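You operate a simulated robot arm through the tools that you are given. There is no shell and no other tool.

You are at the controls of a simulated robot arm. One attempt, no reset.

## Task
Shut the running glue tap, close the vent and wipe the block jig's drips.
Fine: tap first; wipe while wet with the green sponge, damp from the water dish, and put it back. What is to be rubbed or washed off counts as gone when no trace of it is left.

It is judged by the outcome, as a careful person would: the job done as asked, and still so three seconds after it is handed in. It fails if anything else is knocked over, pushed out of place, dropped, spilled or broken.

## Robot
A 7-joint arm with a three-finger gripper, fixed in place. Base frame: the origin is at the foot of the arm, x ahead of it, y to its left, z up; the work surface is at about z = 840. Lengths are in mm, angles in rad, forces in N, time in s.
Its first joint turns from -2.897 to 2.897 rad. Payload 2.69 kg.
The TCP is the grasp point between the finger pads, 30 mm short of the fingertips. In the tool frame z runs along the fingers and y along their closing line. Largest opening 128 mm; the body of the gripper starts 117 mm behind the TCP.
Orientation is that of the tool frame in the base frame, as [roll, pitch, yaw] about the fixed x, y, z axes, in that order (R = Rz(yaw) Ry(pitch) Rx(roll)). With the fingers straight down and closing along the base's y, the tool's x points along the base's -x, its y along +y and its z along -z.

## Interface
- The arm moves only by the tool arm_command. Its argument "deltas" is a list that holds one entry, the list of rows, each a list of 7 numbers: the gripper command, from -1 (shut) to 1 (fully open), values between in proportion, then the shift along the base's x, y, z in mm, then the turn, a rotation vector about the base's x, y, z in rad. In form: [[[fingers, dx, dy, dz, wx, wy, wz], ...]]. A call has 1 to 20 rows; each row is the pose to reach, as a shift and turn from the pose commanded when the call began. A row lasts 0.2 s, in which the tool goes at most 50 mm and 0.15 rad; a call with a longer step from one row to the next is refused whole, and so is a gripper value outside its range. Where a pose cannot be reached the arm comes as near as it can. A force on the tool above 50 N (or 10 N above the force at the start of the call, whichever is more), or a blocked arm, ends the call early, and 0.2 s more pass. Each finger halts on what it meets, pressing with about 44 N; the grip force reading is that of the motor and also rises with nothing between the fingers. The clock runs only during rows and for 0.2 s after the last one: add rows that repeat a pose to give the fingers time. The reply holds the time, the measured pose of the TCP, the force on the tool along the base axes, the opening and the grip force, in the units named above and with some noise, with the torque about the TCP (base axes, N m) and any sound that the robot's microphone picked up.
- Cameras (640 x 400 px; columns grow to the right, rows downward): "scene" is fixed at [412.4, -497.6, 1603.7]; the picture's right is [1.00, -0.01, 0.00], its down [-0.00, -0.41, -0.91] and it looks along [0.01, 0.91, -0.41] (base axes); focal length 275 px, centre (320, 200). "wrist" rides on the gripper at [58, 54, -131] in the tool frame; the picture's right is [-0.68, 0.74, 0.00], its down [-0.62, -0.57, -0.55] and it looks along [-0.40, -0.37, 0.84] (tool axes); focal length 234 px, centre (320, 200). There is no depth. A picture from a camera that has moved, and an enlarged one, comes with that camera's place and axes in the base frame and with its lens. The place of the scene camera against the robot may be out by one fixed shift of up to 18 mm in any direction.
- snapshot(camera): a new picture of that camera. It takes no simulated time.
- lift_body(by): slides the trunk up (or, below 0, down) by that many mm; the arm rides with it, the base frame stays. It gives what a move gives, with no picture.
- zoom(camera, box): a new picture of the part [left, top, right, bottom] of that camera's present view, enlarged. It takes no simulated time.
- finish_job(): hands the job in; it is judged then, once.

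Nothing tells you positions but the pictures and the camera data. Unless the task says otherwise, let go and move clear before handing in.

The tools are called after "Call:" by a JSON object that holds its "fn" and its "kwargs". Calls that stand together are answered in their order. arm_command: Moves the arm, as the interface text tells. Its arguments: {"type":"object","properties":{"deltas":{"type":"array"}},"required":["deltas"]} The other tools are called the same way: lift_body (by) slides the trunk up or down; snapshot (camera) takes a picture; zoom (camera, box) takes an enlarged picture of a part of a camera's view; finish_job () hands the job in.

At the start:

```text
clock: 0.0
tcp_pos: [603.7, 78.3, 1488.2]
ee_rot: [-3.141, -0.001, -3.14]
wrist_force: [0.3, 0.1, 0.4]
wrist_torque: [-0.03, -0.04, 0.03]
grip_width: 128.1
grip_force: 0.1
trunk travel left (down, up): [-150.0, 200.0]
```

scene: 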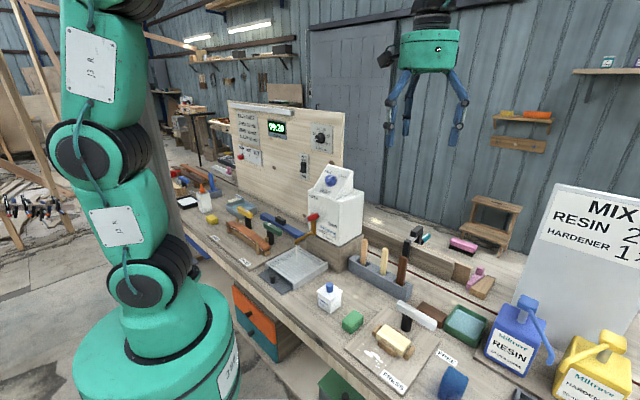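
wrist: 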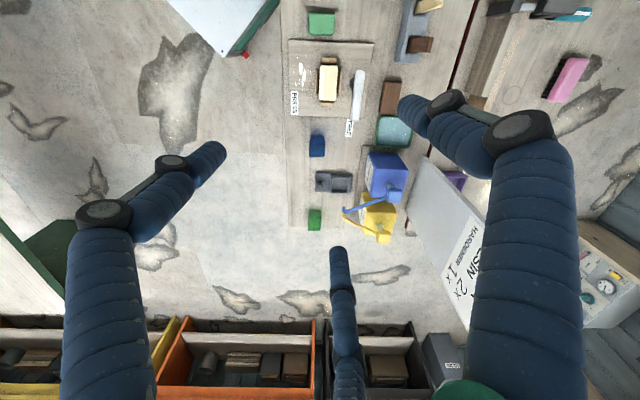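

I see a workbench with a white glue dispenser (red tap), a panel with knobs, a block on a board with white drips, a green sponge and a water dish. I'll look closer at these before moving.

Call:
{"fn": "zoom", "kwargs": {"camera": "scene", "box": [220, 90, 380, 190]}}

Call:
{"fn": "zoom", "kwargs": {"camera": "scene", "box": [260, 150, 420, 250]}}

Call:
{"fn": "zoom", "kwargs": {"camera": "scene", "box": [300, 270, 508, 400]}}

Call:
{"fn": "zoom", "kwargs": {"camera": "scene", "box": [160, 160, 320, 260]}}

Call:
{"fn": "zoom", "kwargs": {"camera": "wrist", "box": [270, 0, 430, 100]}}

Call:
{"fn": "zoom", "kwargs": {"camera": "wrist", "box": [260, 100, 420, 250]}}

```text
4.00 times, centred on (300, 140) of scene
camera zoom: at [412.4, -497.6, 1603.7], right [1.0, -0.01, 0.0], down [0.0, -0.41, -0.91], along [0.01, 0.91, -0.41], focal length 1099 px, centre (400, 440)
```

zoom: 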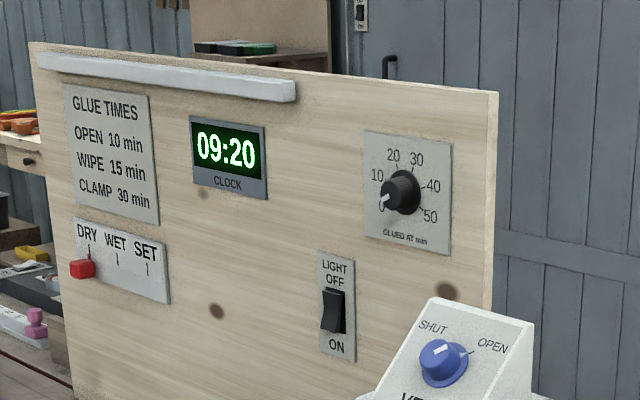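

```text
4.00 times, centred on (340, 200) of scene
camera zoom: at [412.4, -497.6, 1603.7], right [1.0, -0.01, 0.0], down [0.0, -0.41, -0.91], along [0.01, 0.91, -0.41], focal length 1099 px, centre (240, 200)
```

zoom: 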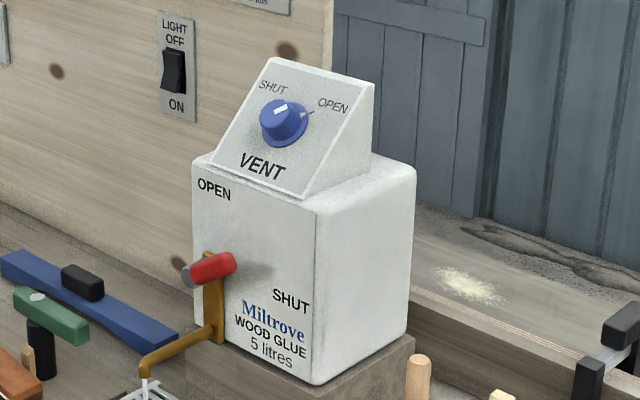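

```text
3.08 times, centred on (404, 335) of scene
camera zoom: at [412.4, -497.6, 1603.7], right [1.0, -0.01, 0.0], down [0.0, -0.41, -0.91], along [0.01, 0.91, -0.41], focal length 846 px, centre (62, -215)
```

zoom: 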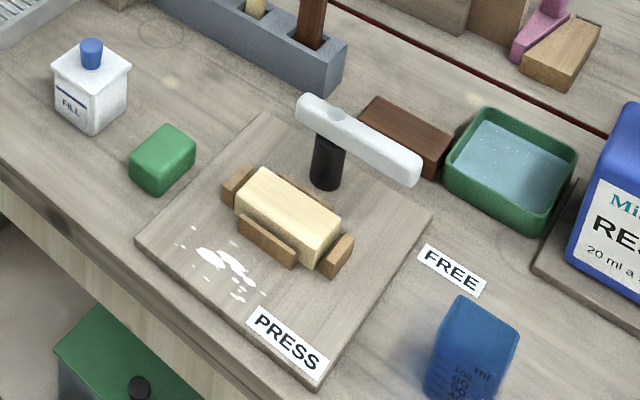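

```text
4.00 times, centred on (240, 210) of scene
camera zoom: at [412.4, -497.6, 1603.7], right [1.0, -0.01, 0.0], down [0.0, -0.41, -0.91], along [0.01, 0.91, -0.41], focal length 1099 px, centre (640, 160)
```

zoom: 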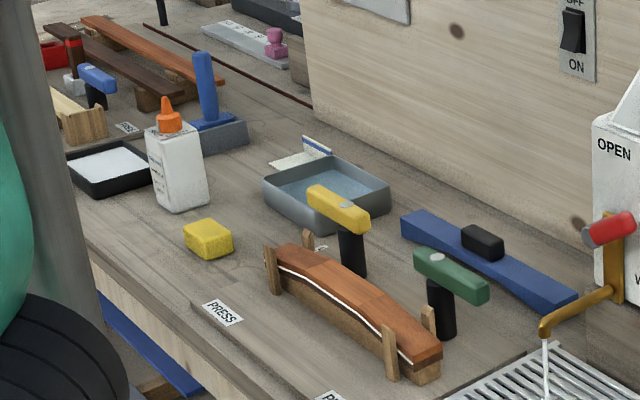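

```text
4.00 times, centred on (350, 50) of wrist
camera zoom: at [544.5, 132.2, 1619.8], right [0.68, 0.74, 0.0], down [0.62, -0.57, 0.55], along [0.4, -0.37, -0.84], focal length 937 px, centre (200, 800)
```

zoom: 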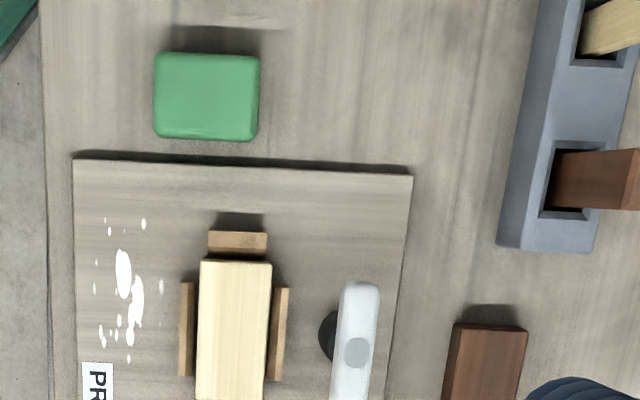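

```text
2.67 times, centred on (340, 175) of wrist
camera zoom: at [544.5, 132.2, 1619.8], right [0.68, 0.74, 0.0], down [0.62, -0.57, 0.55], along [0.4, -0.37, -0.84], focal length 624 px, centre (267, 267)
```

zoom: 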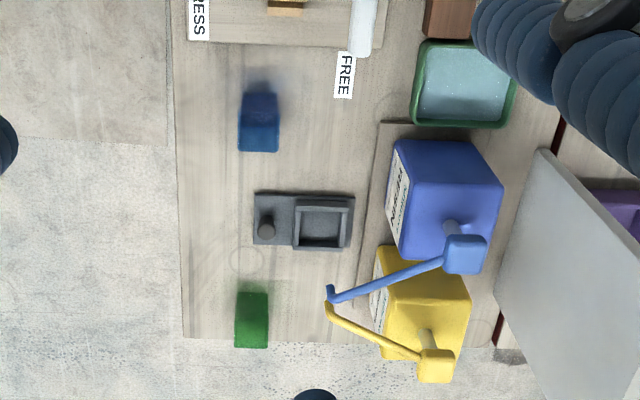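

The tap is running into a grated tray, the lever points up at OPEN, and the vent is a knob on the tank's sloped top. I'll take tighter zooms to read the tap, the knob and the dishes.

Call:
{"fn": "zoom", "kwargs": {"camera": "scene", "box": [312, 160, 352, 195]}}

Call:
{"fn": "zoom", "kwargs": {"camera": "scene", "box": [285, 200, 345, 260]}}

Call:
{"fn": "zoom", "kwargs": {"camera": "scene", "box": [255, 235, 345, 300]}}

Call:
{"fn": "zoom", "kwargs": {"camera": "scene", "box": [430, 295, 510, 345]}}

Call:
{"fn": "zoom", "kwargs": {"camera": "scene", "box": [345, 320, 425, 380]}}

Call:
{"fn": "zoom", "kwargs": {"camera": "scene", "box": [170, 170, 270, 240]}}

```text
11.43 times, centred on (332, 178) of scene
camera zoom: at [412.4, -497.6, 1603.7], right [1.0, -0.01, 0.0], down [0.0, -0.41, -0.91], along [0.01, 0.91, -0.41], focal length 3141 px, centre (183, 457)
```

zoom: 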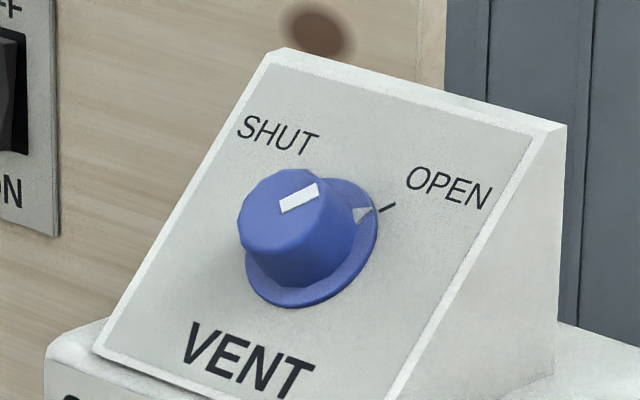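

```text
6.67 times, centred on (315, 230) of scene
camera zoom: at [412.4, -497.6, 1603.7], right [1.0, -0.01, 0.0], down [0.0, -0.41, -0.91], along [0.01, 0.91, -0.41], focal length 1832 px, centre (353, 0)
```

zoom: 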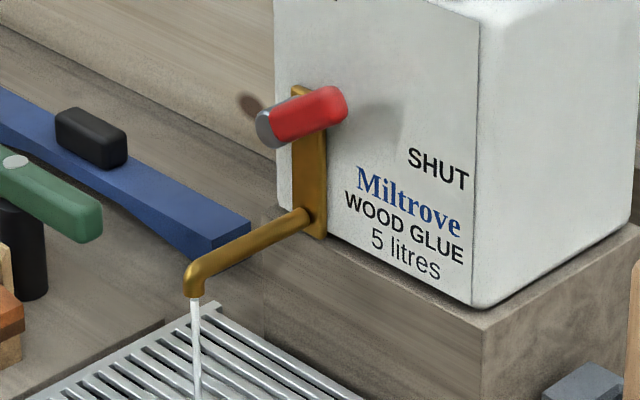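

```text
6.15 times, centred on (300, 268) of scene
camera zoom: at [412.4, -497.6, 1603.7], right [1.0, -0.01, 0.0], down [0.0, -0.41, -0.91], along [0.01, 0.91, -0.41], focal length 1691 px, centre (443, -215)
```

zoom: 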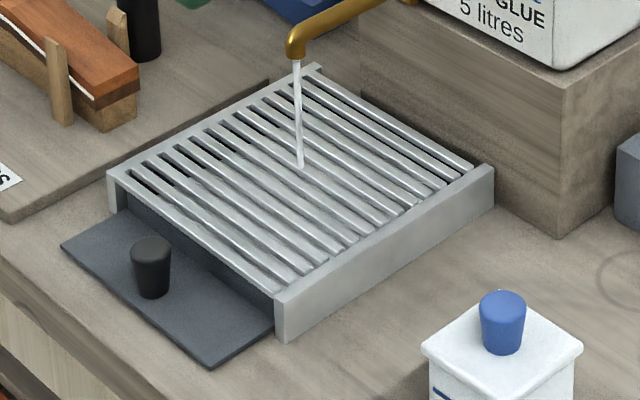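

```text
8.00 times, centred on (470, 320) of scene
camera zoom: at [412.4, -497.6, 1603.7], right [1.0, -0.01, 0.0], down [0.0, -0.41, -0.91], along [0.01, 0.91, -0.41], focal length 2198 px, centre (-880, -760)
```

zoom: 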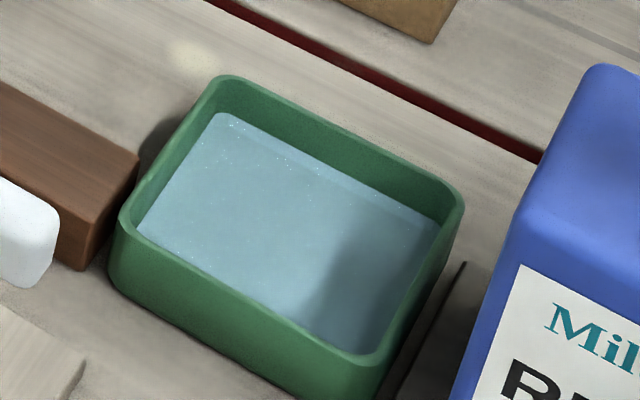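

```text
6.67 times, centred on (385, 350) of scene
camera zoom: at [412.4, -497.6, 1603.7], right [1.0, -0.01, 0.0], down [0.0, -0.41, -0.91], along [0.01, 0.91, -0.41], focal length 1832 px, centre (-113, -800)
```

zoom: 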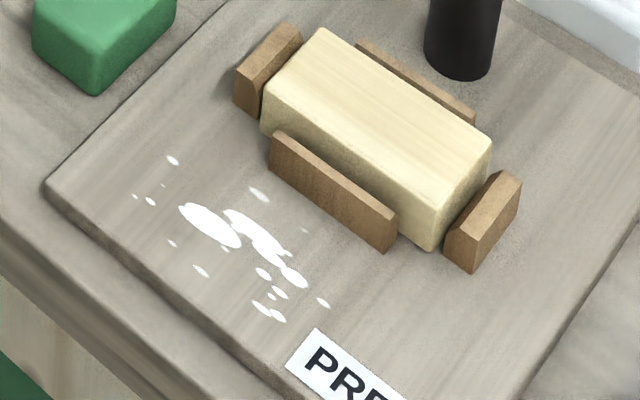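

```text
5.71 times, centred on (220, 205) of scene
camera zoom: at [412.4, -497.6, 1603.7], right [1.0, -0.01, 0.0], down [0.0, -0.41, -0.91], along [0.01, 0.91, -0.41], focal length 1570 px, centre (891, 171)
```

zoom: 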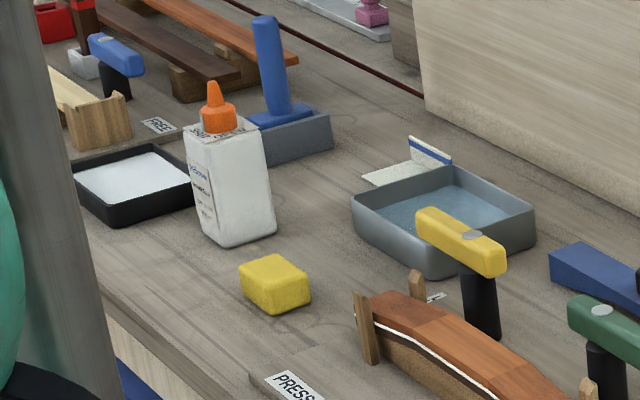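

I take the tap to be at about (300, 510, 940–1000), with the bench turned 45° from the base axes. I'll move the wrist camera in front of and above the tank face for a close second view.

Call:
{"fn": "arm_command", "kwargs": {"deltas": [[[1, -27, 25, -27, 0, 0, 0.11], [1, -54, 50, -54, 0, 0, 0.22], [1, -81, 75, -81, 0, 0, 0.33], [1, -108, 100, -108, 0, 0, 0.44], [1, -135, 125, -135, 0, 0, 0.55], [1, -162, 150, -162, 0, 0, 0.66], [1, -189, 175, -189, 0, 0, 0.77], [1, -216, 200, -216, 0, 0, 0.88], [1, -243, 225, -243, 0, 0, 0.99], [1, -270, 250, -270, 0, 0, 1.1], [1, -297, 275, -297, 0, 0, 1.21], [1, -324, 300, -324, 0, 0, 1.32], [1, -351, 325, -345, 0, 0, 1.43], [1, -386, 350, -360, 0, 0, 1.53], [1, -386, 350, -360, 0, 0, 1.53]]]}}

Call:
{"fn": "snapshot", "kwargs": {"camera": "wrist"}}

Call:
{"fn": "snapshot", "kwargs": {"camera": "scene"}}

```text
clock: 3.2
tcp_pos: [215.9, 431.3, 1130.4]
ee_rot: [3.141, -0.001, -1.611]
wrist_force: [-0.2, -0.2, 0.8]
wrist_torque: [0.0, -0.05, 0.0]
grip_width: 128.1
grip_force: 0.0
trunk travel left (down, up): [-150.0, 200.0]
```

```text
taken
camera wrist: at [159.6, 375.0, 1261.1], right [-0.71, 0.71, 0.0], down [0.59, 0.59, 0.55], along [0.39, 0.39, -0.84], focal length 234 px, centre (320, 200)
```

wrist: 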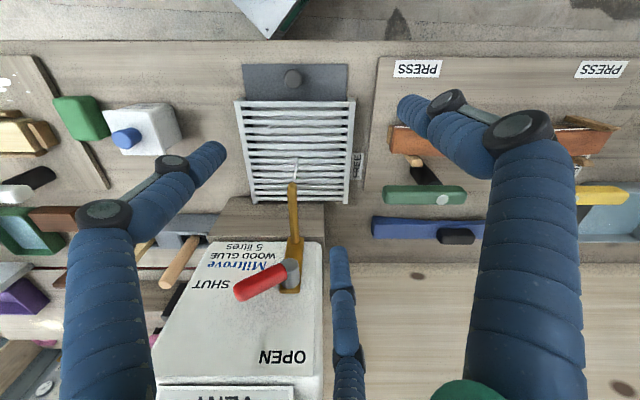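

```text
taken
```

scene: 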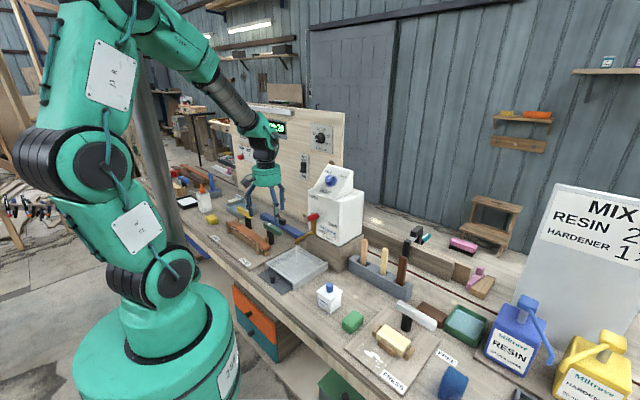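

The wrist view now shows the tank, spout, red lever grip and tray, upside down in the picture. I'll zoom in to measure the pivot and grip.

Call:
{"fn": "zoom", "kwargs": {"camera": "wrist", "box": [200, 140, 360, 320]}}

Call:
{"fn": "zoom", "kwargs": {"camera": "wrist", "box": [230, 240, 330, 310]}}

Call:
{"fn": "zoom", "kwargs": {"camera": "scene", "box": [220, 150, 360, 260]}}

```text
2.22 times, centred on (280, 230) of wrist
camera zoom: at [159.6, 375.0, 1261.1], right [-0.71, 0.71, 0.0], down [0.59, 0.59, 0.55], along [0.39, 0.39, -0.84], focal length 520 px, centre (409, 133)
```

zoom: 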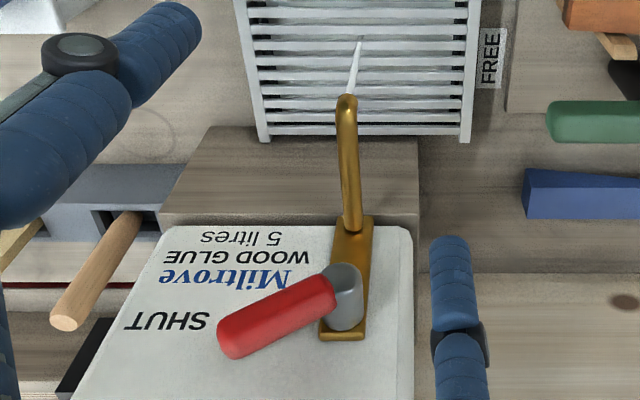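

```text
5.71 times, centred on (280, 275) of wrist
camera zoom: at [159.6, 375.0, 1261.1], right [-0.71, 0.71, 0.0], down [0.59, 0.59, 0.55], along [0.39, 0.39, -0.84], focal length 1338 px, centre (549, -229)
```

zoom: 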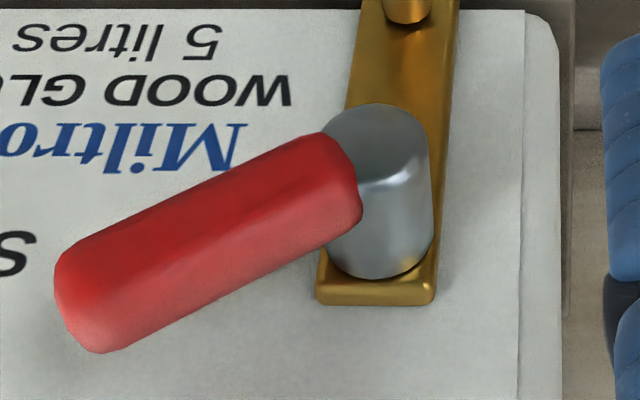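

```text
3.64 times, centred on (290, 205) of scene
camera zoom: at [412.4, -497.6, 1603.7], right [1.0, -0.01, 0.0], down [0.0, -0.41, -0.91], along [0.01, 0.91, -0.41], focal length 999 px, centre (429, 182)
```

zoom: 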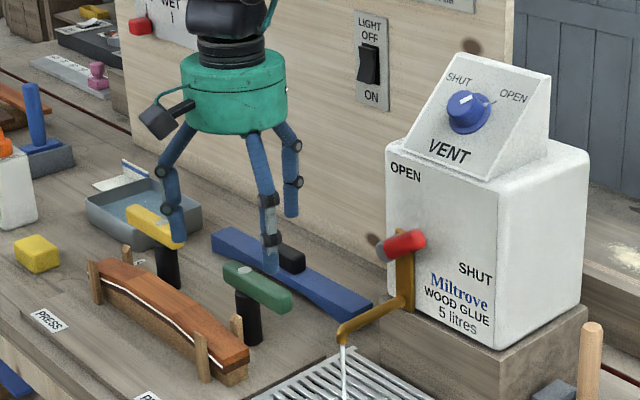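

The lever's hub is at about s=600–639, q=114, z=1064 in bench coordinates. The lever points about 31° above horizontal towards the right; OPEN is straight up and SHUT straight right. I'll close the fingers, turn them square to the bench and stop above the lever's end, ready to press it down.

Call:
{"fn": "arm_command", "kwargs": {"deltas": [[[-1, 0, 0, 30, 0, 0, -0.09], [-1, 10, 3, 35, 0, 0, -0.19], [-1, 40, 12, 40, 0, 0, -0.28], [-1, 70, 22, 40, 0, 0, -0.37], [-1, 100, 31, 40, 0, 0, -0.47], [-1, 130, 40, 40, 0, 0, -0.56], [-1, 150, 46, 40, 0, 0, -0.65], [-1, 163, 50, 40, 0, 0, -0.745], [-1, 163, 50, 40, 0, 0, -0.745]]]}}

Call:
{"fn": "snapshot", "kwargs": {"camera": "wrist"}}

Call:
{"fn": "zoom", "kwargs": {"camera": "scene", "box": [260, 110, 400, 250]}}

```text
clock: 5.2
tcp_pos: [380.1, 478.2, 1170.6]
ee_rot: [3.14, 0.0, -2.357]
wrist_force: [0.2, 0.4, 0.1]
wrist_torque: [-0.01, 0.05, 0.01]
grip_width: 2.2
grip_force: 31.9
trunk travel left (down, up): [-150.0, 200.0]
```

```text
taken
camera wrist: at [301.4, 475.3, 1301.7], right [-0.04, 1.0, 0.0], down [0.84, 0.03, 0.55], along [0.55, 0.02, -0.84], focal length 234 px, centre (320, 200)
```

wrist: 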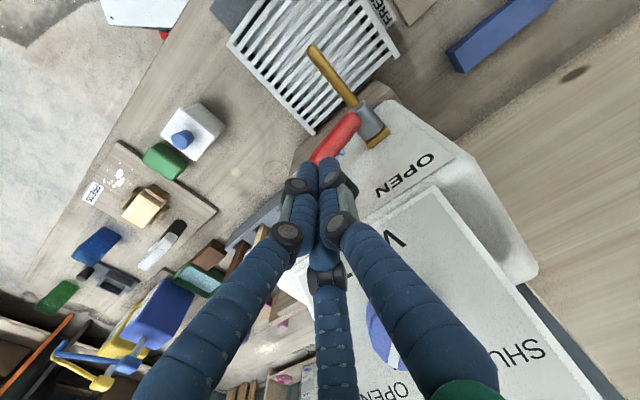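

```text
2.86 times, centred on (330, 180) of scene
camera zoom: at [412.4, -497.6, 1603.7], right [1.0, -0.01, 0.0], down [0.0, -0.41, -0.91], along [0.01, 0.91, -0.41], focal length 785 px, centre (291, 257)
```

zoom: 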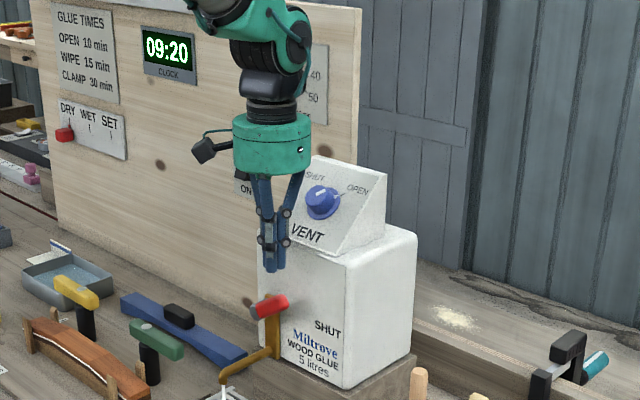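

The fingertips hang directly above the lever's red grip, about 40 mm clear. I'll press down in small steps.

Call:
{"fn": "arm_command", "kwargs": {"deltas": [[[-1, 0, 0, -15, 0, 0, 0], [-1, 0, 0, -30, 0, 0, 0], [-1, 0, 0, -38, 0, 0, 0], [-1, 0, 0, -46, 0, 0, 0], [-1, 0, 0, -54, 0, 0, 0], [-1, 0, 0, -60, 0, 0, 0]]]}}

Call:
{"fn": "zoom", "kwargs": {"camera": "scene", "box": [280, 180, 360, 260]}}

Call:
{"fn": "zoom", "kwargs": {"camera": "wrist", "box": [220, 20, 460, 200]}}

```text
clock: 6.6
tcp_pos: [381.0, 476.5, 1108.4]
ee_rot: [-3.141, -0.001, -2.357]
wrist_force: [-0.3, -0.2, 0.3]
wrist_torque: [0.04, 0.02, 0.0]
grip_width: 2.2
grip_force: 31.2
trunk travel left (down, up): [-150.0, 200.0]
```

```text
5.00 times, centred on (320, 220) of scene
camera zoom: at [412.4, -497.6, 1603.7], right [1.0, -0.01, 0.0], down [0.0, -0.41, -0.91], along [0.01, 0.91, -0.41], focal length 1374 px, centre (320, 100)
```

zoom: 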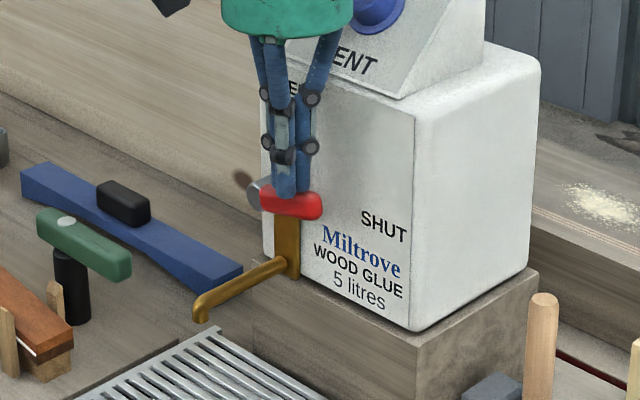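

```text
2.22 times, centred on (340, 110) of wrist
camera zoom: at [301.4, 474.6, 1239.8], right [-0.04, 1.0, 0.0], down [0.84, 0.03, 0.55], along [0.55, 0.02, -0.84], focal length 520 px, centre (276, 400)
```

zoom: 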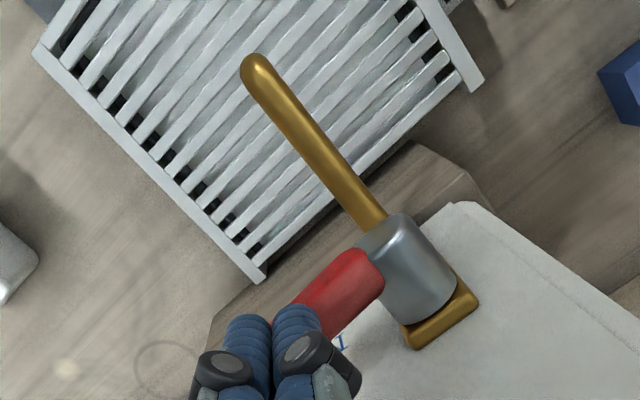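

The stream has stopped, but the lever still looks a little above horizontal. I'll press further until it lines up with SHUT or meets its stop.

Call:
{"fn": "arm_command", "kwargs": {"deltas": [[[-1, 0, 0, -3, 0, 0, 0], [-1, 0, 0, -6, 0, 0, 0], [-1, 0, 0, -9, 0, 0, 0], [-1, 0, 0, -12, 0, 0, 0], [-1, 0, 0, -12, 0, 0, 0]]]}}

Call:
{"fn": "zoom", "kwargs": {"camera": "scene", "box": [280, 180, 360, 260]}}

Call:
{"fn": "zoom", "kwargs": {"camera": "wrist", "box": [220, 20, 460, 200]}}

```text
clock: 7.8
tcp_pos: [381.2, 477.7, 1097.4]
ee_rot: [-3.142, 0.0, -2.359]
wrist_force: [-0.2, -0.2, 0.0]
wrist_torque: [-0.02, 0.01, -0.01]
grip_width: 2.1
grip_force: 31.5
trunk travel left (down, up): [-150.0, 200.0]
```

```text
5.00 times, centred on (320, 220) of scene
camera zoom: at [412.4, -497.6, 1603.7], right [1.0, -0.01, 0.0], down [0.0, -0.41, -0.91], along [0.01, 0.91, -0.41], focal length 1374 px, centre (320, 100)
```

zoom: 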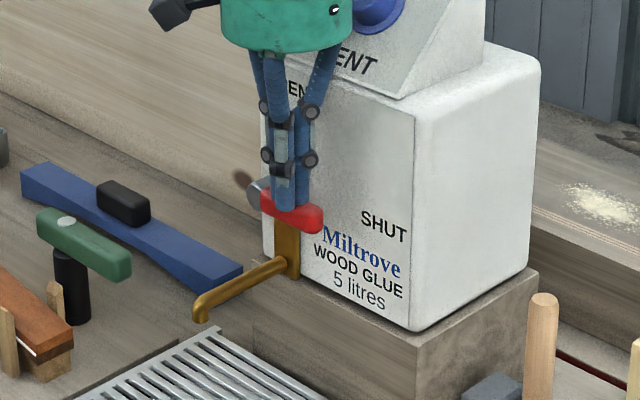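

```text
2.22 times, centred on (340, 110) of wrist
camera zoom: at [300.8, 475.4, 1228.0], right [-0.04, 1.0, 0.0], down [0.84, 0.03, 0.55], along [0.55, 0.02, -0.84], focal length 520 px, centre (276, 400)
```

zoom: 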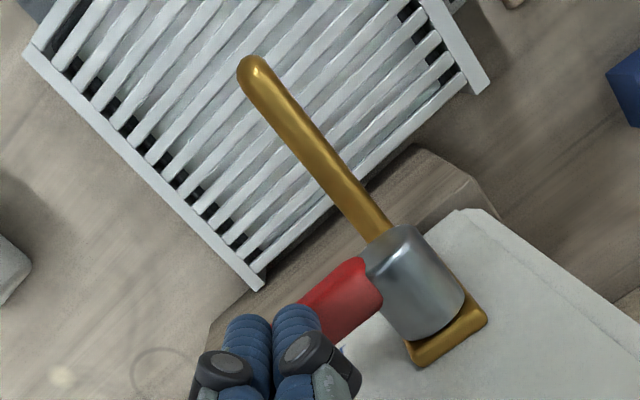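

No resistance felt and the stream is stopped. I'll lift clear to read the lever's angle without the fingers in the way.

Call:
{"fn": "arm_command", "kwargs": {"deltas": [[[-1, 0, 0, 30, 0, 0, 0], [-1, 0, 0, 70, 0, 0, 0], [-1, -20, -20, 110, 0, 0, 0], [-1, -50, -50, 140, 0, 0, 0], [-1, -80, -80, 160, 0, 0, 0], [-1, -100, -100, 180, 0, 0, 0]]]}}

Call:
{"fn": "snapshot", "kwargs": {"camera": "wrist"}}

Call:
{"fn": "zoom", "kwargs": {"camera": "scene", "box": [280, 180, 360, 260]}}

Call:
{"fn": "zoom", "kwargs": {"camera": "scene", "box": [300, 205, 340, 235]}}

```text
refused: row 4 steps farther than a row can; nothing moved
```

```text
taken
camera wrist: at [300.8, 475.4, 1228.0], right [-0.04, 1.0, 0.0], down [0.84, 0.03, 0.55], along [0.55, 0.02, -0.84], focal length 234 px, centre (320, 200)
```

wrist: 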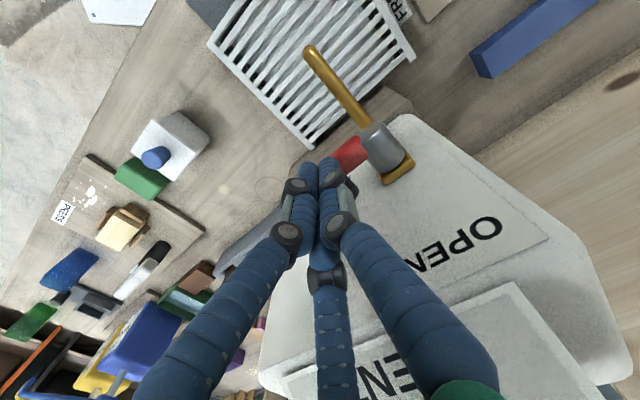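

```text
5.00 times, centred on (320, 220) of scene
camera zoom: at [412.4, -497.6, 1603.7], right [1.0, -0.01, 0.0], down [0.0, -0.41, -0.91], along [0.01, 0.91, -0.41], focal length 1374 px, centre (320, 100)
```

zoom: 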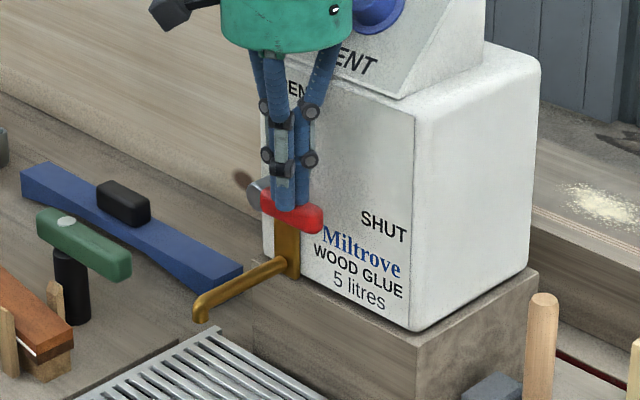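

```text
13.33 times, centred on (320, 220) of scene
camera zoom: at [412.4, -497.6, 1603.7], right [1.0, -0.01, 0.0], down [0.0, -0.41, -0.91], along [0.01, 0.91, -0.41], focal length 3664 px, centre (320, -67)
```

zoom: 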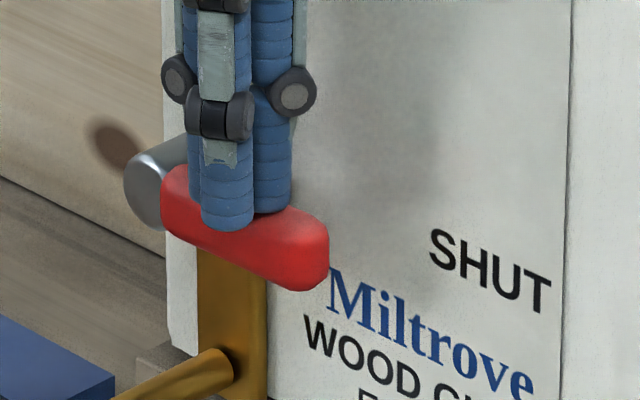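

The lever's slope now matches the label baselines, so it is about level at SHUT. I'll lift clear in smaller steps and look at the vent knob.

Call:
{"fn": "arm_command", "kwargs": {"deltas": [[[-1, 0, 0, 30, 0, 0, 0], [-1, 0, 0, 70, 0, 0, 0], [-1, -10, -10, 110, 0, 0, 0], [-1, -30, -30, 140, 0, 0, 0], [-1, -55, -55, 170, 0, 0, 0], [-1, -80, -80, 200, 0, 0, 0], [-1, -105, -105, 220, 0, 0, 0], [-1, -105, -105, 220, 0, 0, 0]]]}}

Call:
{"fn": "snapshot", "kwargs": {"camera": "wrist"}}

Call:
{"fn": "zoom", "kwargs": {"camera": "scene", "box": [280, 180, 360, 260]}}

Call:
{"fn": "zoom", "kwargs": {"camera": "scene", "box": [300, 150, 370, 200]}}

```text
clock: 9.6
tcp_pos: [274.1, 370.3, 1315.6]
ee_rot: [3.142, 0.001, -2.356]
wrist_force: [-0.5, -1.5, 0.1]
wrist_torque: [0.06, -0.06, 0.02]
grip_width: 2.0
grip_force: 31.7
trunk travel left (down, up): [-150.0, 200.0]
```

```text
taken
camera wrist: at [194.4, 368.6, 1447.8], right [-0.04, 1.0, 0.0], down [0.84, 0.03, 0.55], along [0.55, 0.02, -0.84], focal length 234 px, centre (320, 200)
```

wrist: 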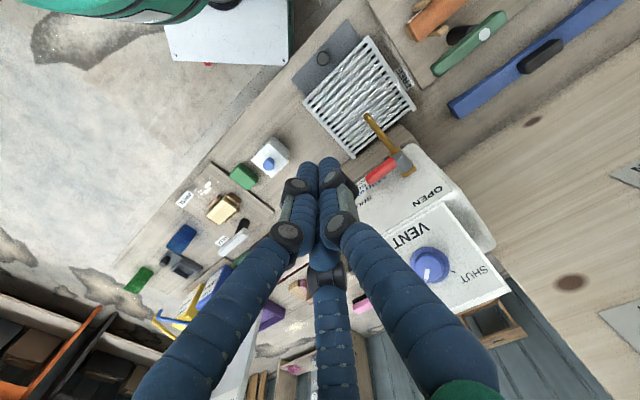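

```text
5.00 times, centred on (320, 220) of scene
camera zoom: at [412.4, -497.6, 1603.7], right [1.0, -0.01, 0.0], down [0.0, -0.41, -0.91], along [0.01, 0.91, -0.41], focal length 1374 px, centre (320, 100)
```

zoom: 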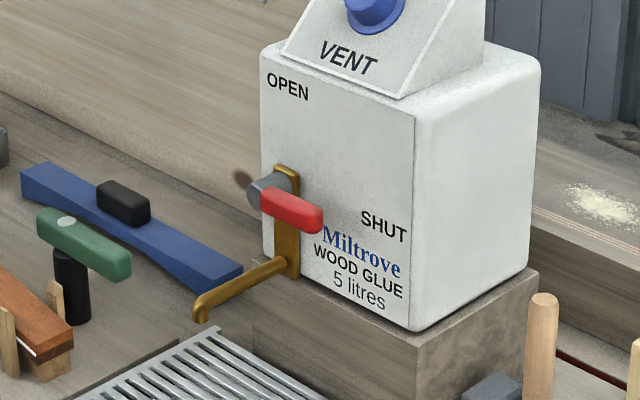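

```text
8.00 times, centred on (335, 175) of scene
camera zoom: at [412.4, -497.6, 1603.7], right [1.0, -0.01, 0.0], down [0.0, -0.41, -0.91], along [0.01, 0.91, -0.41], focal length 2198 px, centre (200, 400)
```

zoom: 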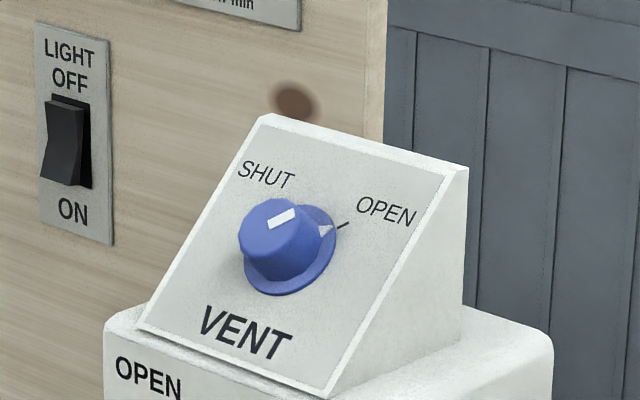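

The tap lever is level at SHUT and nothing flows. The vent knob sits on a 45° slope centred at about s=701, q=65, z=1215 with its pointer at OPEN. I'll tilt the tool square to that slope with the fingers part open and stop short for a frontal look.

Call:
{"fn": "arm_command", "kwargs": {"deltas": [[[-0.5, 0, 0, 0, 0.08, -0.08, 0], [-0.2, 10, 10, 0, 0.16, -0.16, 0], [0.1, 30, 29, 0, 0.24, -0.24, 0], [0.1, 52, 50, -5, 0.32, -0.32, 0], [0.1, 75, 72, -10, 0.4, -0.4, 0], [0.1, 98, 94, -15, 0.48, -0.48, 0], [0.1, 116, 112, -17, 0.555, -0.555, 0], [0.1, 116, 112, -17, 0.555, -0.555, 0]]]}}

Call:
{"fn": "snapshot", "kwargs": {"camera": "wrist"}}

Call:
{"fn": "zoom", "kwargs": {"camera": "scene", "box": [250, 100, 410, 220]}}

```text
clock: 11.4
tcp_pos: [392.0, 486.3, 1299.9]
ee_rot: [-3.141, 0.787, -2.358]
wrist_force: [-0.6, -1.1, -0.8]
wrist_torque: [0.0, 0.0, 0.02]
grip_width: 70.3
grip_force: 0.0
trunk travel left (down, up): [-150.0, 200.0]
```

```text
taken
camera wrist: at [259.0, 429.3, 1351.3], right [-0.18, 0.86, 0.48], down [0.43, -0.37, 0.82], along [0.88, 0.36, -0.31], focal length 234 px, centre (320, 200)
```

wrist: 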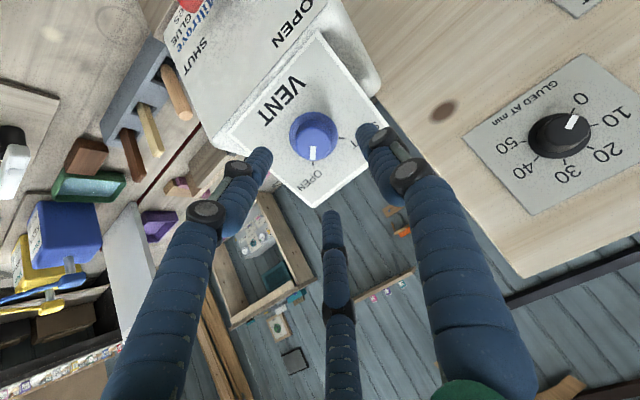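

```text
3.33 times, centred on (330, 160) of scene
camera zoom: at [412.4, -497.6, 1603.7], right [1.0, -0.01, 0.0], down [0.0, -0.41, -0.91], along [0.01, 0.91, -0.41], focal length 916 px, centre (287, 333)
```

zoom: 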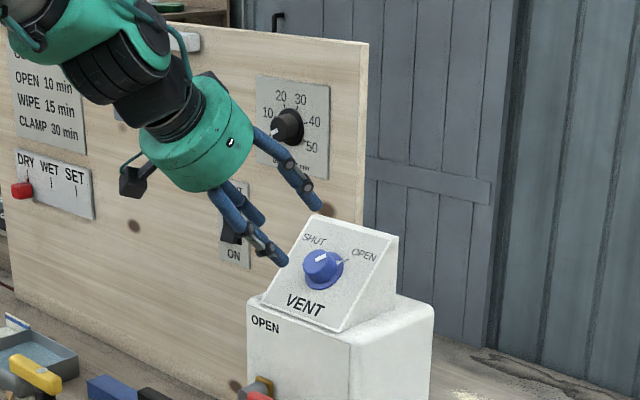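

I can see the knob nearly face on: pointer at OPEN, with a SHUT tick on the other side. I'll zoom in to measure the angle and centre.

Call:
{"fn": "zoom", "kwargs": {"camera": "wrist", "box": [250, 80, 390, 200]}}

```text
3.33 times, centred on (320, 140) of wrist
camera zoom: at [259.0, 429.3, 1351.3], right [-0.18, 0.86, 0.48], down [0.43, -0.37, 0.82], along [0.88, 0.36, -0.31], focal length 781 px, centre (320, 400)
```

zoom: 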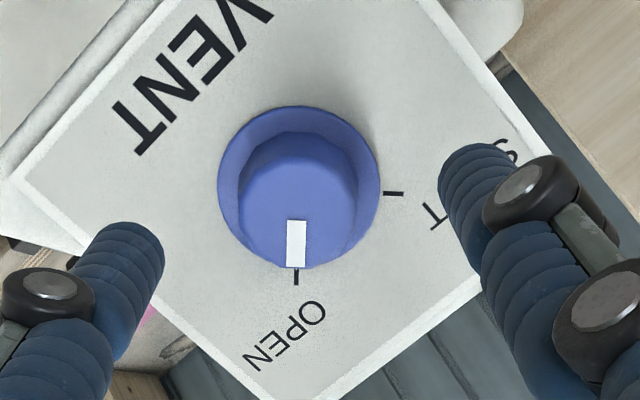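

The knob's centre is about (s=700, q=62, z=1214), with OPEN 45° up-right and SHUT 45° up-left, so it needs a 90° counter-clockwise turn. I'll pre-rotate the tool −45° about the knob axis and approach until the tips are about 10 mm above the panel.

Call:
{"fn": "arm_command", "kwargs": {"deltas": [[[0.1, 0, -1, -1, 0.065, 0.065, -0.0926], [0.1, 0, -2, -2, 0.131, 0.131, -0.1851], [0.1, 0, -4, -3, 0.196, 0.196, -0.2777], [0.1, 0, -5, -3, 0.262, 0.262, -0.3703], [0.1, 0, -6, -3, 0.327, 0.327, -0.4628], [0.1, 0, -6, -3, 0.3927, 0.3927, -0.5554], [0.1, 10, 4, -17, 0.3927, 0.3927, -0.5554], [0.1, 20, 14, -31, 0.3927, 0.3927, -0.5554], [0.1, 20, 14, -31, 0.3927, 0.3927, -0.5554]]]}}

Call:
{"fn": "snapshot", "kwargs": {"camera": "wrist"}}

Call:
{"fn": "zoom", "kwargs": {"camera": "scene", "box": [250, 100, 410, 220]}}

```text
clock: 13.4
tcp_pos: [411.9, 499.0, 1269.9]
ee_rot: [2.526, 0.525, 2.971]
wrist_force: [-0.1, -0.5, -0.1]
wrist_torque: [0.01, 0.02, -0.02]
grip_width: 70.5
grip_force: 0.0
trunk travel left (down, up): [-150.0, 200.0]
```

```text
taken
camera wrist: at [288.3, 489.2, 1359.9], right [0.47, 0.53, 0.71], down [0.33, -0.85, 0.41], along [0.82, 0.04, -0.58], focal length 234 px, centre (320, 200)
```

wrist: 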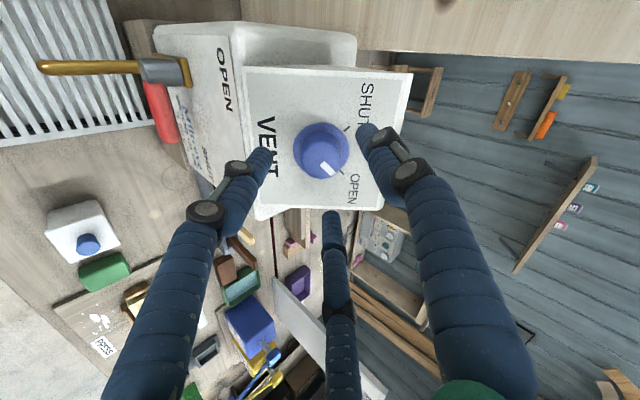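

```text
3.33 times, centred on (330, 160) of scene
camera zoom: at [412.4, -497.6, 1603.7], right [1.0, -0.01, 0.0], down [0.0, -0.41, -0.91], along [0.01, 0.91, -0.41], focal length 916 px, centre (287, 333)
```

zoom: 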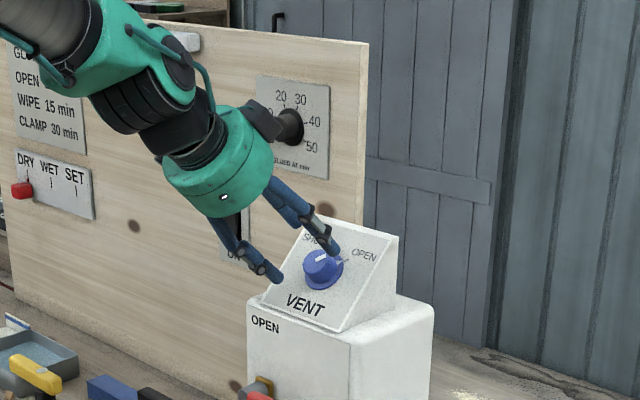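

The knob is centred on the tool axis. I'll go the last ~37 mm along the axis with the fingers still open.

Call:
{"fn": "arm_command", "kwargs": {"deltas": [[[0.1, 7, 7, -9, 0, 0, 0], [0.1, 13, 13, -18, 0, 0, 0], [0.1, 19.4, 19.5, -26, 0, 0, 0], [0.1, 19.4, 19.5, -26, 0, 0, 0]]]}}

Call:
{"fn": "zoom", "kwargs": {"camera": "wrist", "box": [220, 60, 420, 230]}}

Call:
{"fn": "zoom", "kwargs": {"camera": "scene", "box": [290, 130, 370, 190]}}

```text
clock: 14.4
tcp_pos: [431.9, 518.1, 1243.5]
ee_rot: [2.526, 0.523, 2.971]
wrist_force: [0.3, 0.1, -0.6]
wrist_torque: [-0.01, 0.05, 0.02]
grip_width: 70.5
grip_force: 0.1
trunk travel left (down, up): [-150.0, 200.0]
```

```text
2.35 times, centred on (320, 145) of wrist
camera zoom: at [308.0, 508.0, 1333.8], right [0.47, 0.53, 0.71], down [0.33, -0.85, 0.41], along [0.82, 0.04, -0.58], focal length 551 px, centre (320, 329)
```

zoom: 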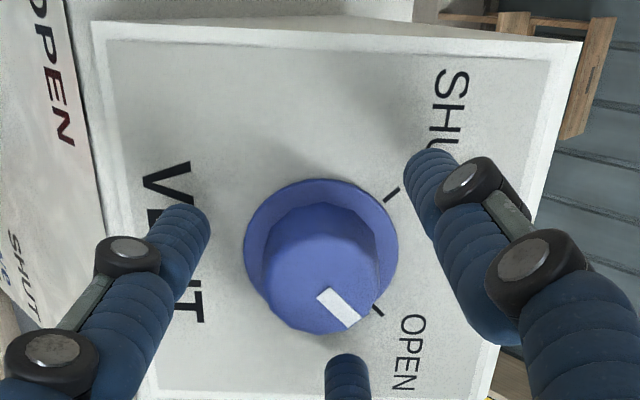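

```text
6.67 times, centred on (330, 160) of scene
camera zoom: at [412.4, -497.6, 1603.7], right [1.0, -0.01, 0.0], down [0.0, -0.41, -0.91], along [0.01, 0.91, -0.41], focal length 1832 px, centre (253, 467)
```

zoom: 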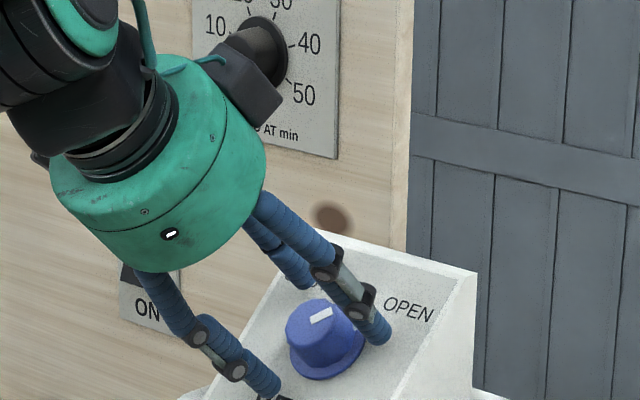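

The fingers straddle the knob. I'll close on it and check the grip.

Call:
{"fn": "arm_command", "kwargs": {"deltas": [[[-0.3, 0, 0, 0, 0, 0, 0], [-0.6, 0, 0, 0, 0, 0, 0], [-0.8, 0, 0, 0, 0, 0, 0], [-0.8, 0, 0, 0, 0, 0, 0]]]}}

Call:
{"fn": "zoom", "kwargs": {"camera": "wrist", "box": [220, 60, 420, 230]}}

```text
clock: 15.4
tcp_pos: [432.5, 517.2, 1244.9]
ee_rot: [2.523, 0.522, 2.971]
wrist_force: [12.3, -4.0, 1.3]
wrist_torque: [-0.18, -0.36, -0.37]
grip_width: 36.1
grip_force: 44.5
trunk travel left (down, up): [-150.0, 200.0]
```

```text
2.35 times, centred on (320, 145) of wrist
camera zoom: at [308.9, 507.4, 1334.2], right [0.47, 0.53, 0.71], down [0.33, -0.85, 0.41], along [0.82, 0.04, -0.58], focal length 551 px, centre (320, 329)
```

zoom: 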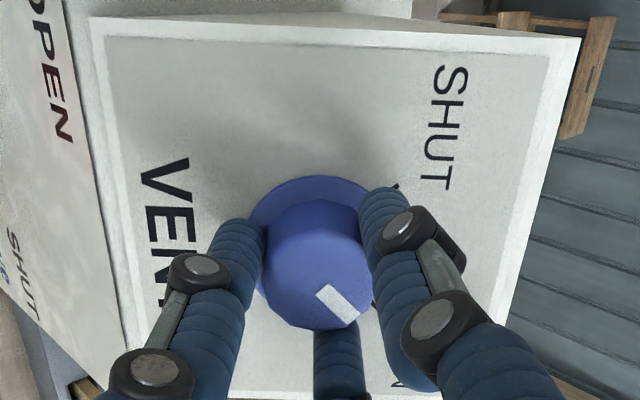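

Grip holds at 36 mm with 44 N. I'll turn it 90° counter-clockwise about the knob axis, in two halves with a check between.

Call:
{"fn": "arm_command", "kwargs": {"deltas": [[[-0.8, 0, 0, 0, -0.0655, -0.0655, 0.0926], [-0.8, 0, 0, 0, -0.131, -0.131, 0.1852], [-0.8, 0, 0, 0, -0.1964, -0.1964, 0.2777], [-0.8, 0, 0, 0, -0.262, -0.262, 0.3703], [-0.8, 0, 0, 0, -0.3275, -0.3275, 0.463], [-0.8, 0, 0, 0, -0.3927, -0.3927, 0.5554], [-0.8, 0, 0, 0, -0.3927, -0.3927, 0.5554]]]}}

Call:
{"fn": "zoom", "kwargs": {"camera": "wrist", "box": [220, 60, 420, 230]}}

Call:
{"fn": "zoom", "kwargs": {"camera": "scene", "box": [290, 130, 370, 190]}}

```text
clock: 17.0
tcp_pos: [432.9, 517.6, 1243.5]
ee_rot: [3.139, 0.787, -2.359]
wrist_force: [24.7, -2.7, 14.8]
wrist_torque: [0.05, -0.71, -0.48]
grip_width: 36.0
grip_force: 44.8
trunk travel left (down, up): [-150.0, 200.0]
```

```text
2.35 times, centred on (320, 145) of wrist
camera zoom: at [299.2, 461.4, 1294.9], right [-0.18, 0.86, 0.48], down [0.43, -0.37, 0.82], along [0.88, 0.36, -0.3], focal length 551 px, centre (320, 329)
```

zoom: 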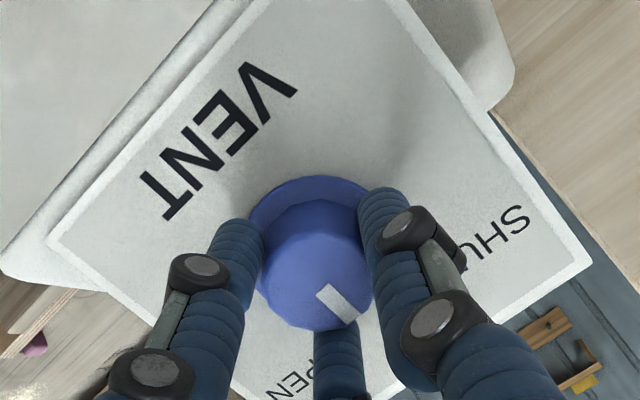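

```text
6.67 times, centred on (330, 160) of scene
camera zoom: at [412.4, -497.6, 1603.7], right [1.0, -0.01, 0.0], down [0.0, -0.41, -0.91], along [0.01, 0.91, -0.41], focal length 1832 px, centre (253, 467)
```

zoom: 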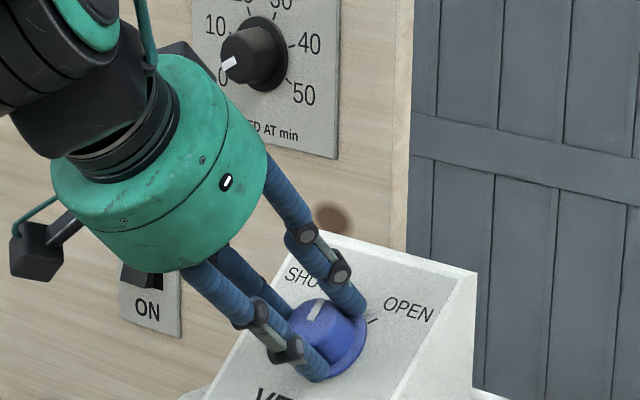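

The knob turns with the gripper and is halfway there, but about 29 N of side load shows I'm a few mm off its axis. I'll shift the tool along that force to relieve it.

Call:
{"fn": "arm_command", "kwargs": {"deltas": [[[-0.8, 1.5, -0.2, 1, 0, 0, 0], [-0.8, 3, -0.3, 1.8, 0, 0, 0], [-0.8, 3, -0.3, 1.8, 0, 0, 0]]]}}

```text
clock: 17.8
tcp_pos: [432.5, 517.8, 1243.6]
ee_rot: [3.14, 0.784, -2.354]
wrist_force: [-15.6, -3.8, 9.5]
wrist_torque: [0.33, 0.33, 0.41]
grip_width: 35.7
grip_force: 45.1
trunk travel left (down, up): [-150.0, 200.0]
```

Over-corrected in x slightly. A small trim back, then I'll continue the rotation.

Call:
{"fn": "arm_command", "kwargs": {"deltas": [[[-0.8, -0.6, -0.1, 0.4, 0, 0, 0], [-0.8, -1.1, -0.2, 0.8, 0, 0, 0], [-0.8, -1.1, -0.2, 0.8, 0, 0, 0]]]}}

```text
clock: 18.6
tcp_pos: [432.1, 517.5, 1244.2]
ee_rot: [3.141, 0.782, -2.359]
wrist_force: [-9.8, 0.6, -2.4]
wrist_torque: [0.07, 0.19, 0.18]
grip_width: 36.2
grip_force: 45.2
trunk travel left (down, up): [-150.0, 200.0]
```

Side load is down to about 10 N. I'll turn the remaining 45°.

Call:
{"fn": "arm_command", "kwargs": {"deltas": [[[-0.8, 0, 0, 0, -0.0655, -0.0655, 0.0926], [-0.8, 0, 0, 0, -0.131, -0.131, 0.1852], [-0.8, 0, 0, 0, -0.1964, -0.1964, 0.2777], [-0.8, 0, 0, 0, -0.262, -0.262, 0.3703], [-0.8, 0, 0, 0, -0.3275, -0.3275, 0.463], [-0.8, 0, 0, 0, -0.3927, -0.3927, 0.5554], [-0.8, 0, 0, 0, -0.3927, -0.3927, 0.5554]]]}}

Call:
{"fn": "zoom", "kwargs": {"camera": "wrist", "box": [220, 60, 420, 230]}}

Call:
{"fn": "zoom", "kwargs": {"camera": "scene", "box": [290, 130, 370, 190]}}

```text
clock: 20.2
tcp_pos: [432.2, 516.8, 1243.2]
ee_rot: [-2.527, 0.522, -1.401]
wrist_force: [-8.0, -6.7, -17.7]
wrist_torque: [-0.38, 0.61, -0.22]
grip_width: 36.1
grip_force: 44.8
trunk travel left (down, up): [-150.0, 200.0]
```

```text
2.35 times, centred on (320, 145) of wrist
camera zoom: at [329.2, 410.9, 1280.7], right [-0.73, 0.69, -0.03], down [0.12, 0.17, 0.98], along [0.68, 0.71, -0.21], focal length 551 px, centre (320, 329)
```

zoom: 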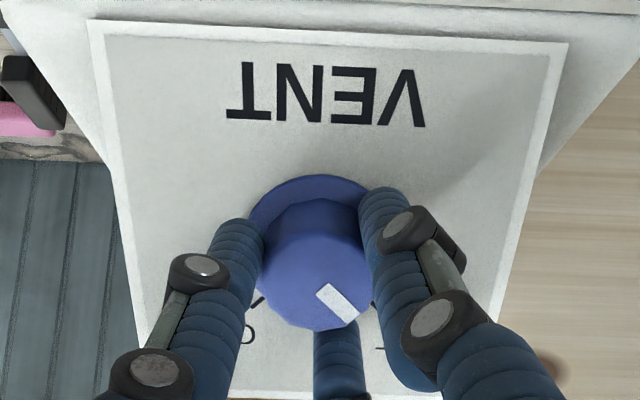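

```text
6.67 times, centred on (330, 160) of scene
camera zoom: at [412.4, -497.6, 1603.7], right [1.0, -0.01, 0.0], down [0.0, -0.41, -0.91], along [0.01, 0.91, -0.41], focal length 1832 px, centre (253, 467)
```

zoom: 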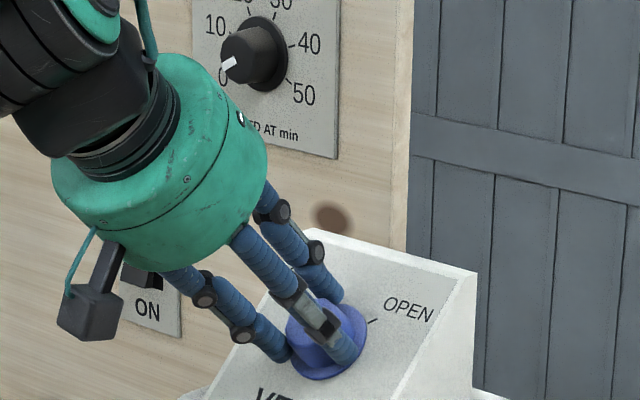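

The pointer has followed the full 90°. I'll ease off the remaining side load, open the fingers and back straight off to read it.

Call:
{"fn": "arm_command", "kwargs": {"deltas": [[[-0.8, -0.6, -0.6, -0.9, 0, 0, 0], [-0.8, -0.8, -0.8, -1.1, 0, 0, 0], [-0.3, -0.8, -0.8, -1.1, 0, 0, 0], [0.1, -0.8, -0.8, -1.1, 0, 0, 0], [0.1, -0.8, -0.8, -1.1, 0, 0, 0], [0.1, -10, -10, 13, 0, 0, 0], [0.1, -25, -25, 34, 0, 0, 0], [0.1, -40, -40, 55, 0, 0, 0], [0.1, -40, -40, 55, 0, 0, 0]]]}}

Call:
{"fn": "zoom", "kwargs": {"camera": "wrist", "box": [220, 60, 420, 230]}}

Call:
{"fn": "zoom", "kwargs": {"camera": "scene", "box": [290, 130, 370, 190]}}

```text
clock: 22.2
tcp_pos: [392.0, 476.1, 1301.3]
ee_rot: [-2.526, 0.524, -1.4]
wrist_force: [-0.5, -0.6, 0.7]
wrist_torque: [0.01, -0.04, 0.02]
grip_width: 70.6
grip_force: 0.1
trunk travel left (down, up): [-150.0, 200.0]
```

```text
2.35 times, centred on (320, 145) of wrist
camera zoom: at [289.5, 369.6, 1337.6], right [-0.73, 0.69, -0.03], down [0.12, 0.17, 0.98], along [0.68, 0.71, -0.2], focal length 551 px, centre (320, 329)
```

zoom: 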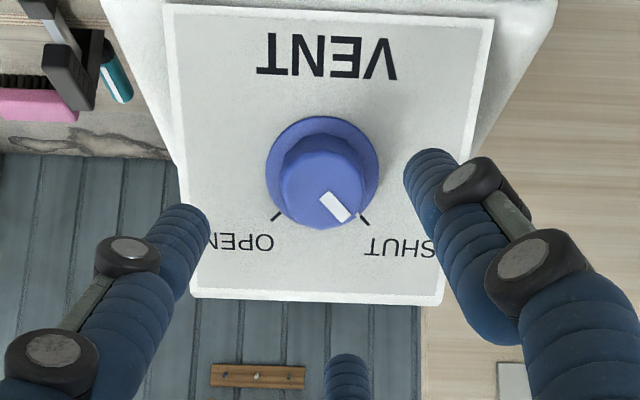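

```text
6.67 times, centred on (330, 160) of scene
camera zoom: at [412.4, -497.6, 1603.7], right [1.0, -0.01, 0.0], down [0.0, -0.41, -0.91], along [0.01, 0.91, -0.41], focal length 1832 px, centre (253, 467)
```

zoom: 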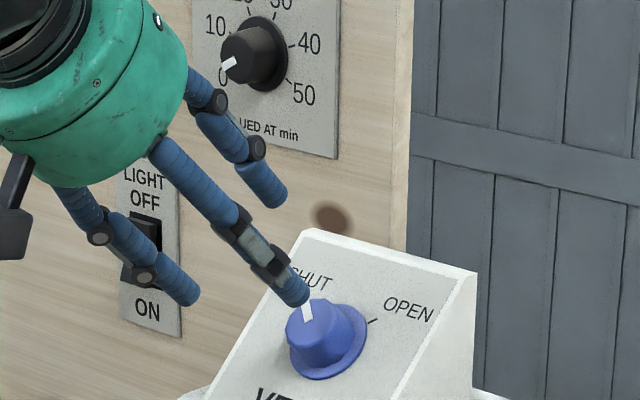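

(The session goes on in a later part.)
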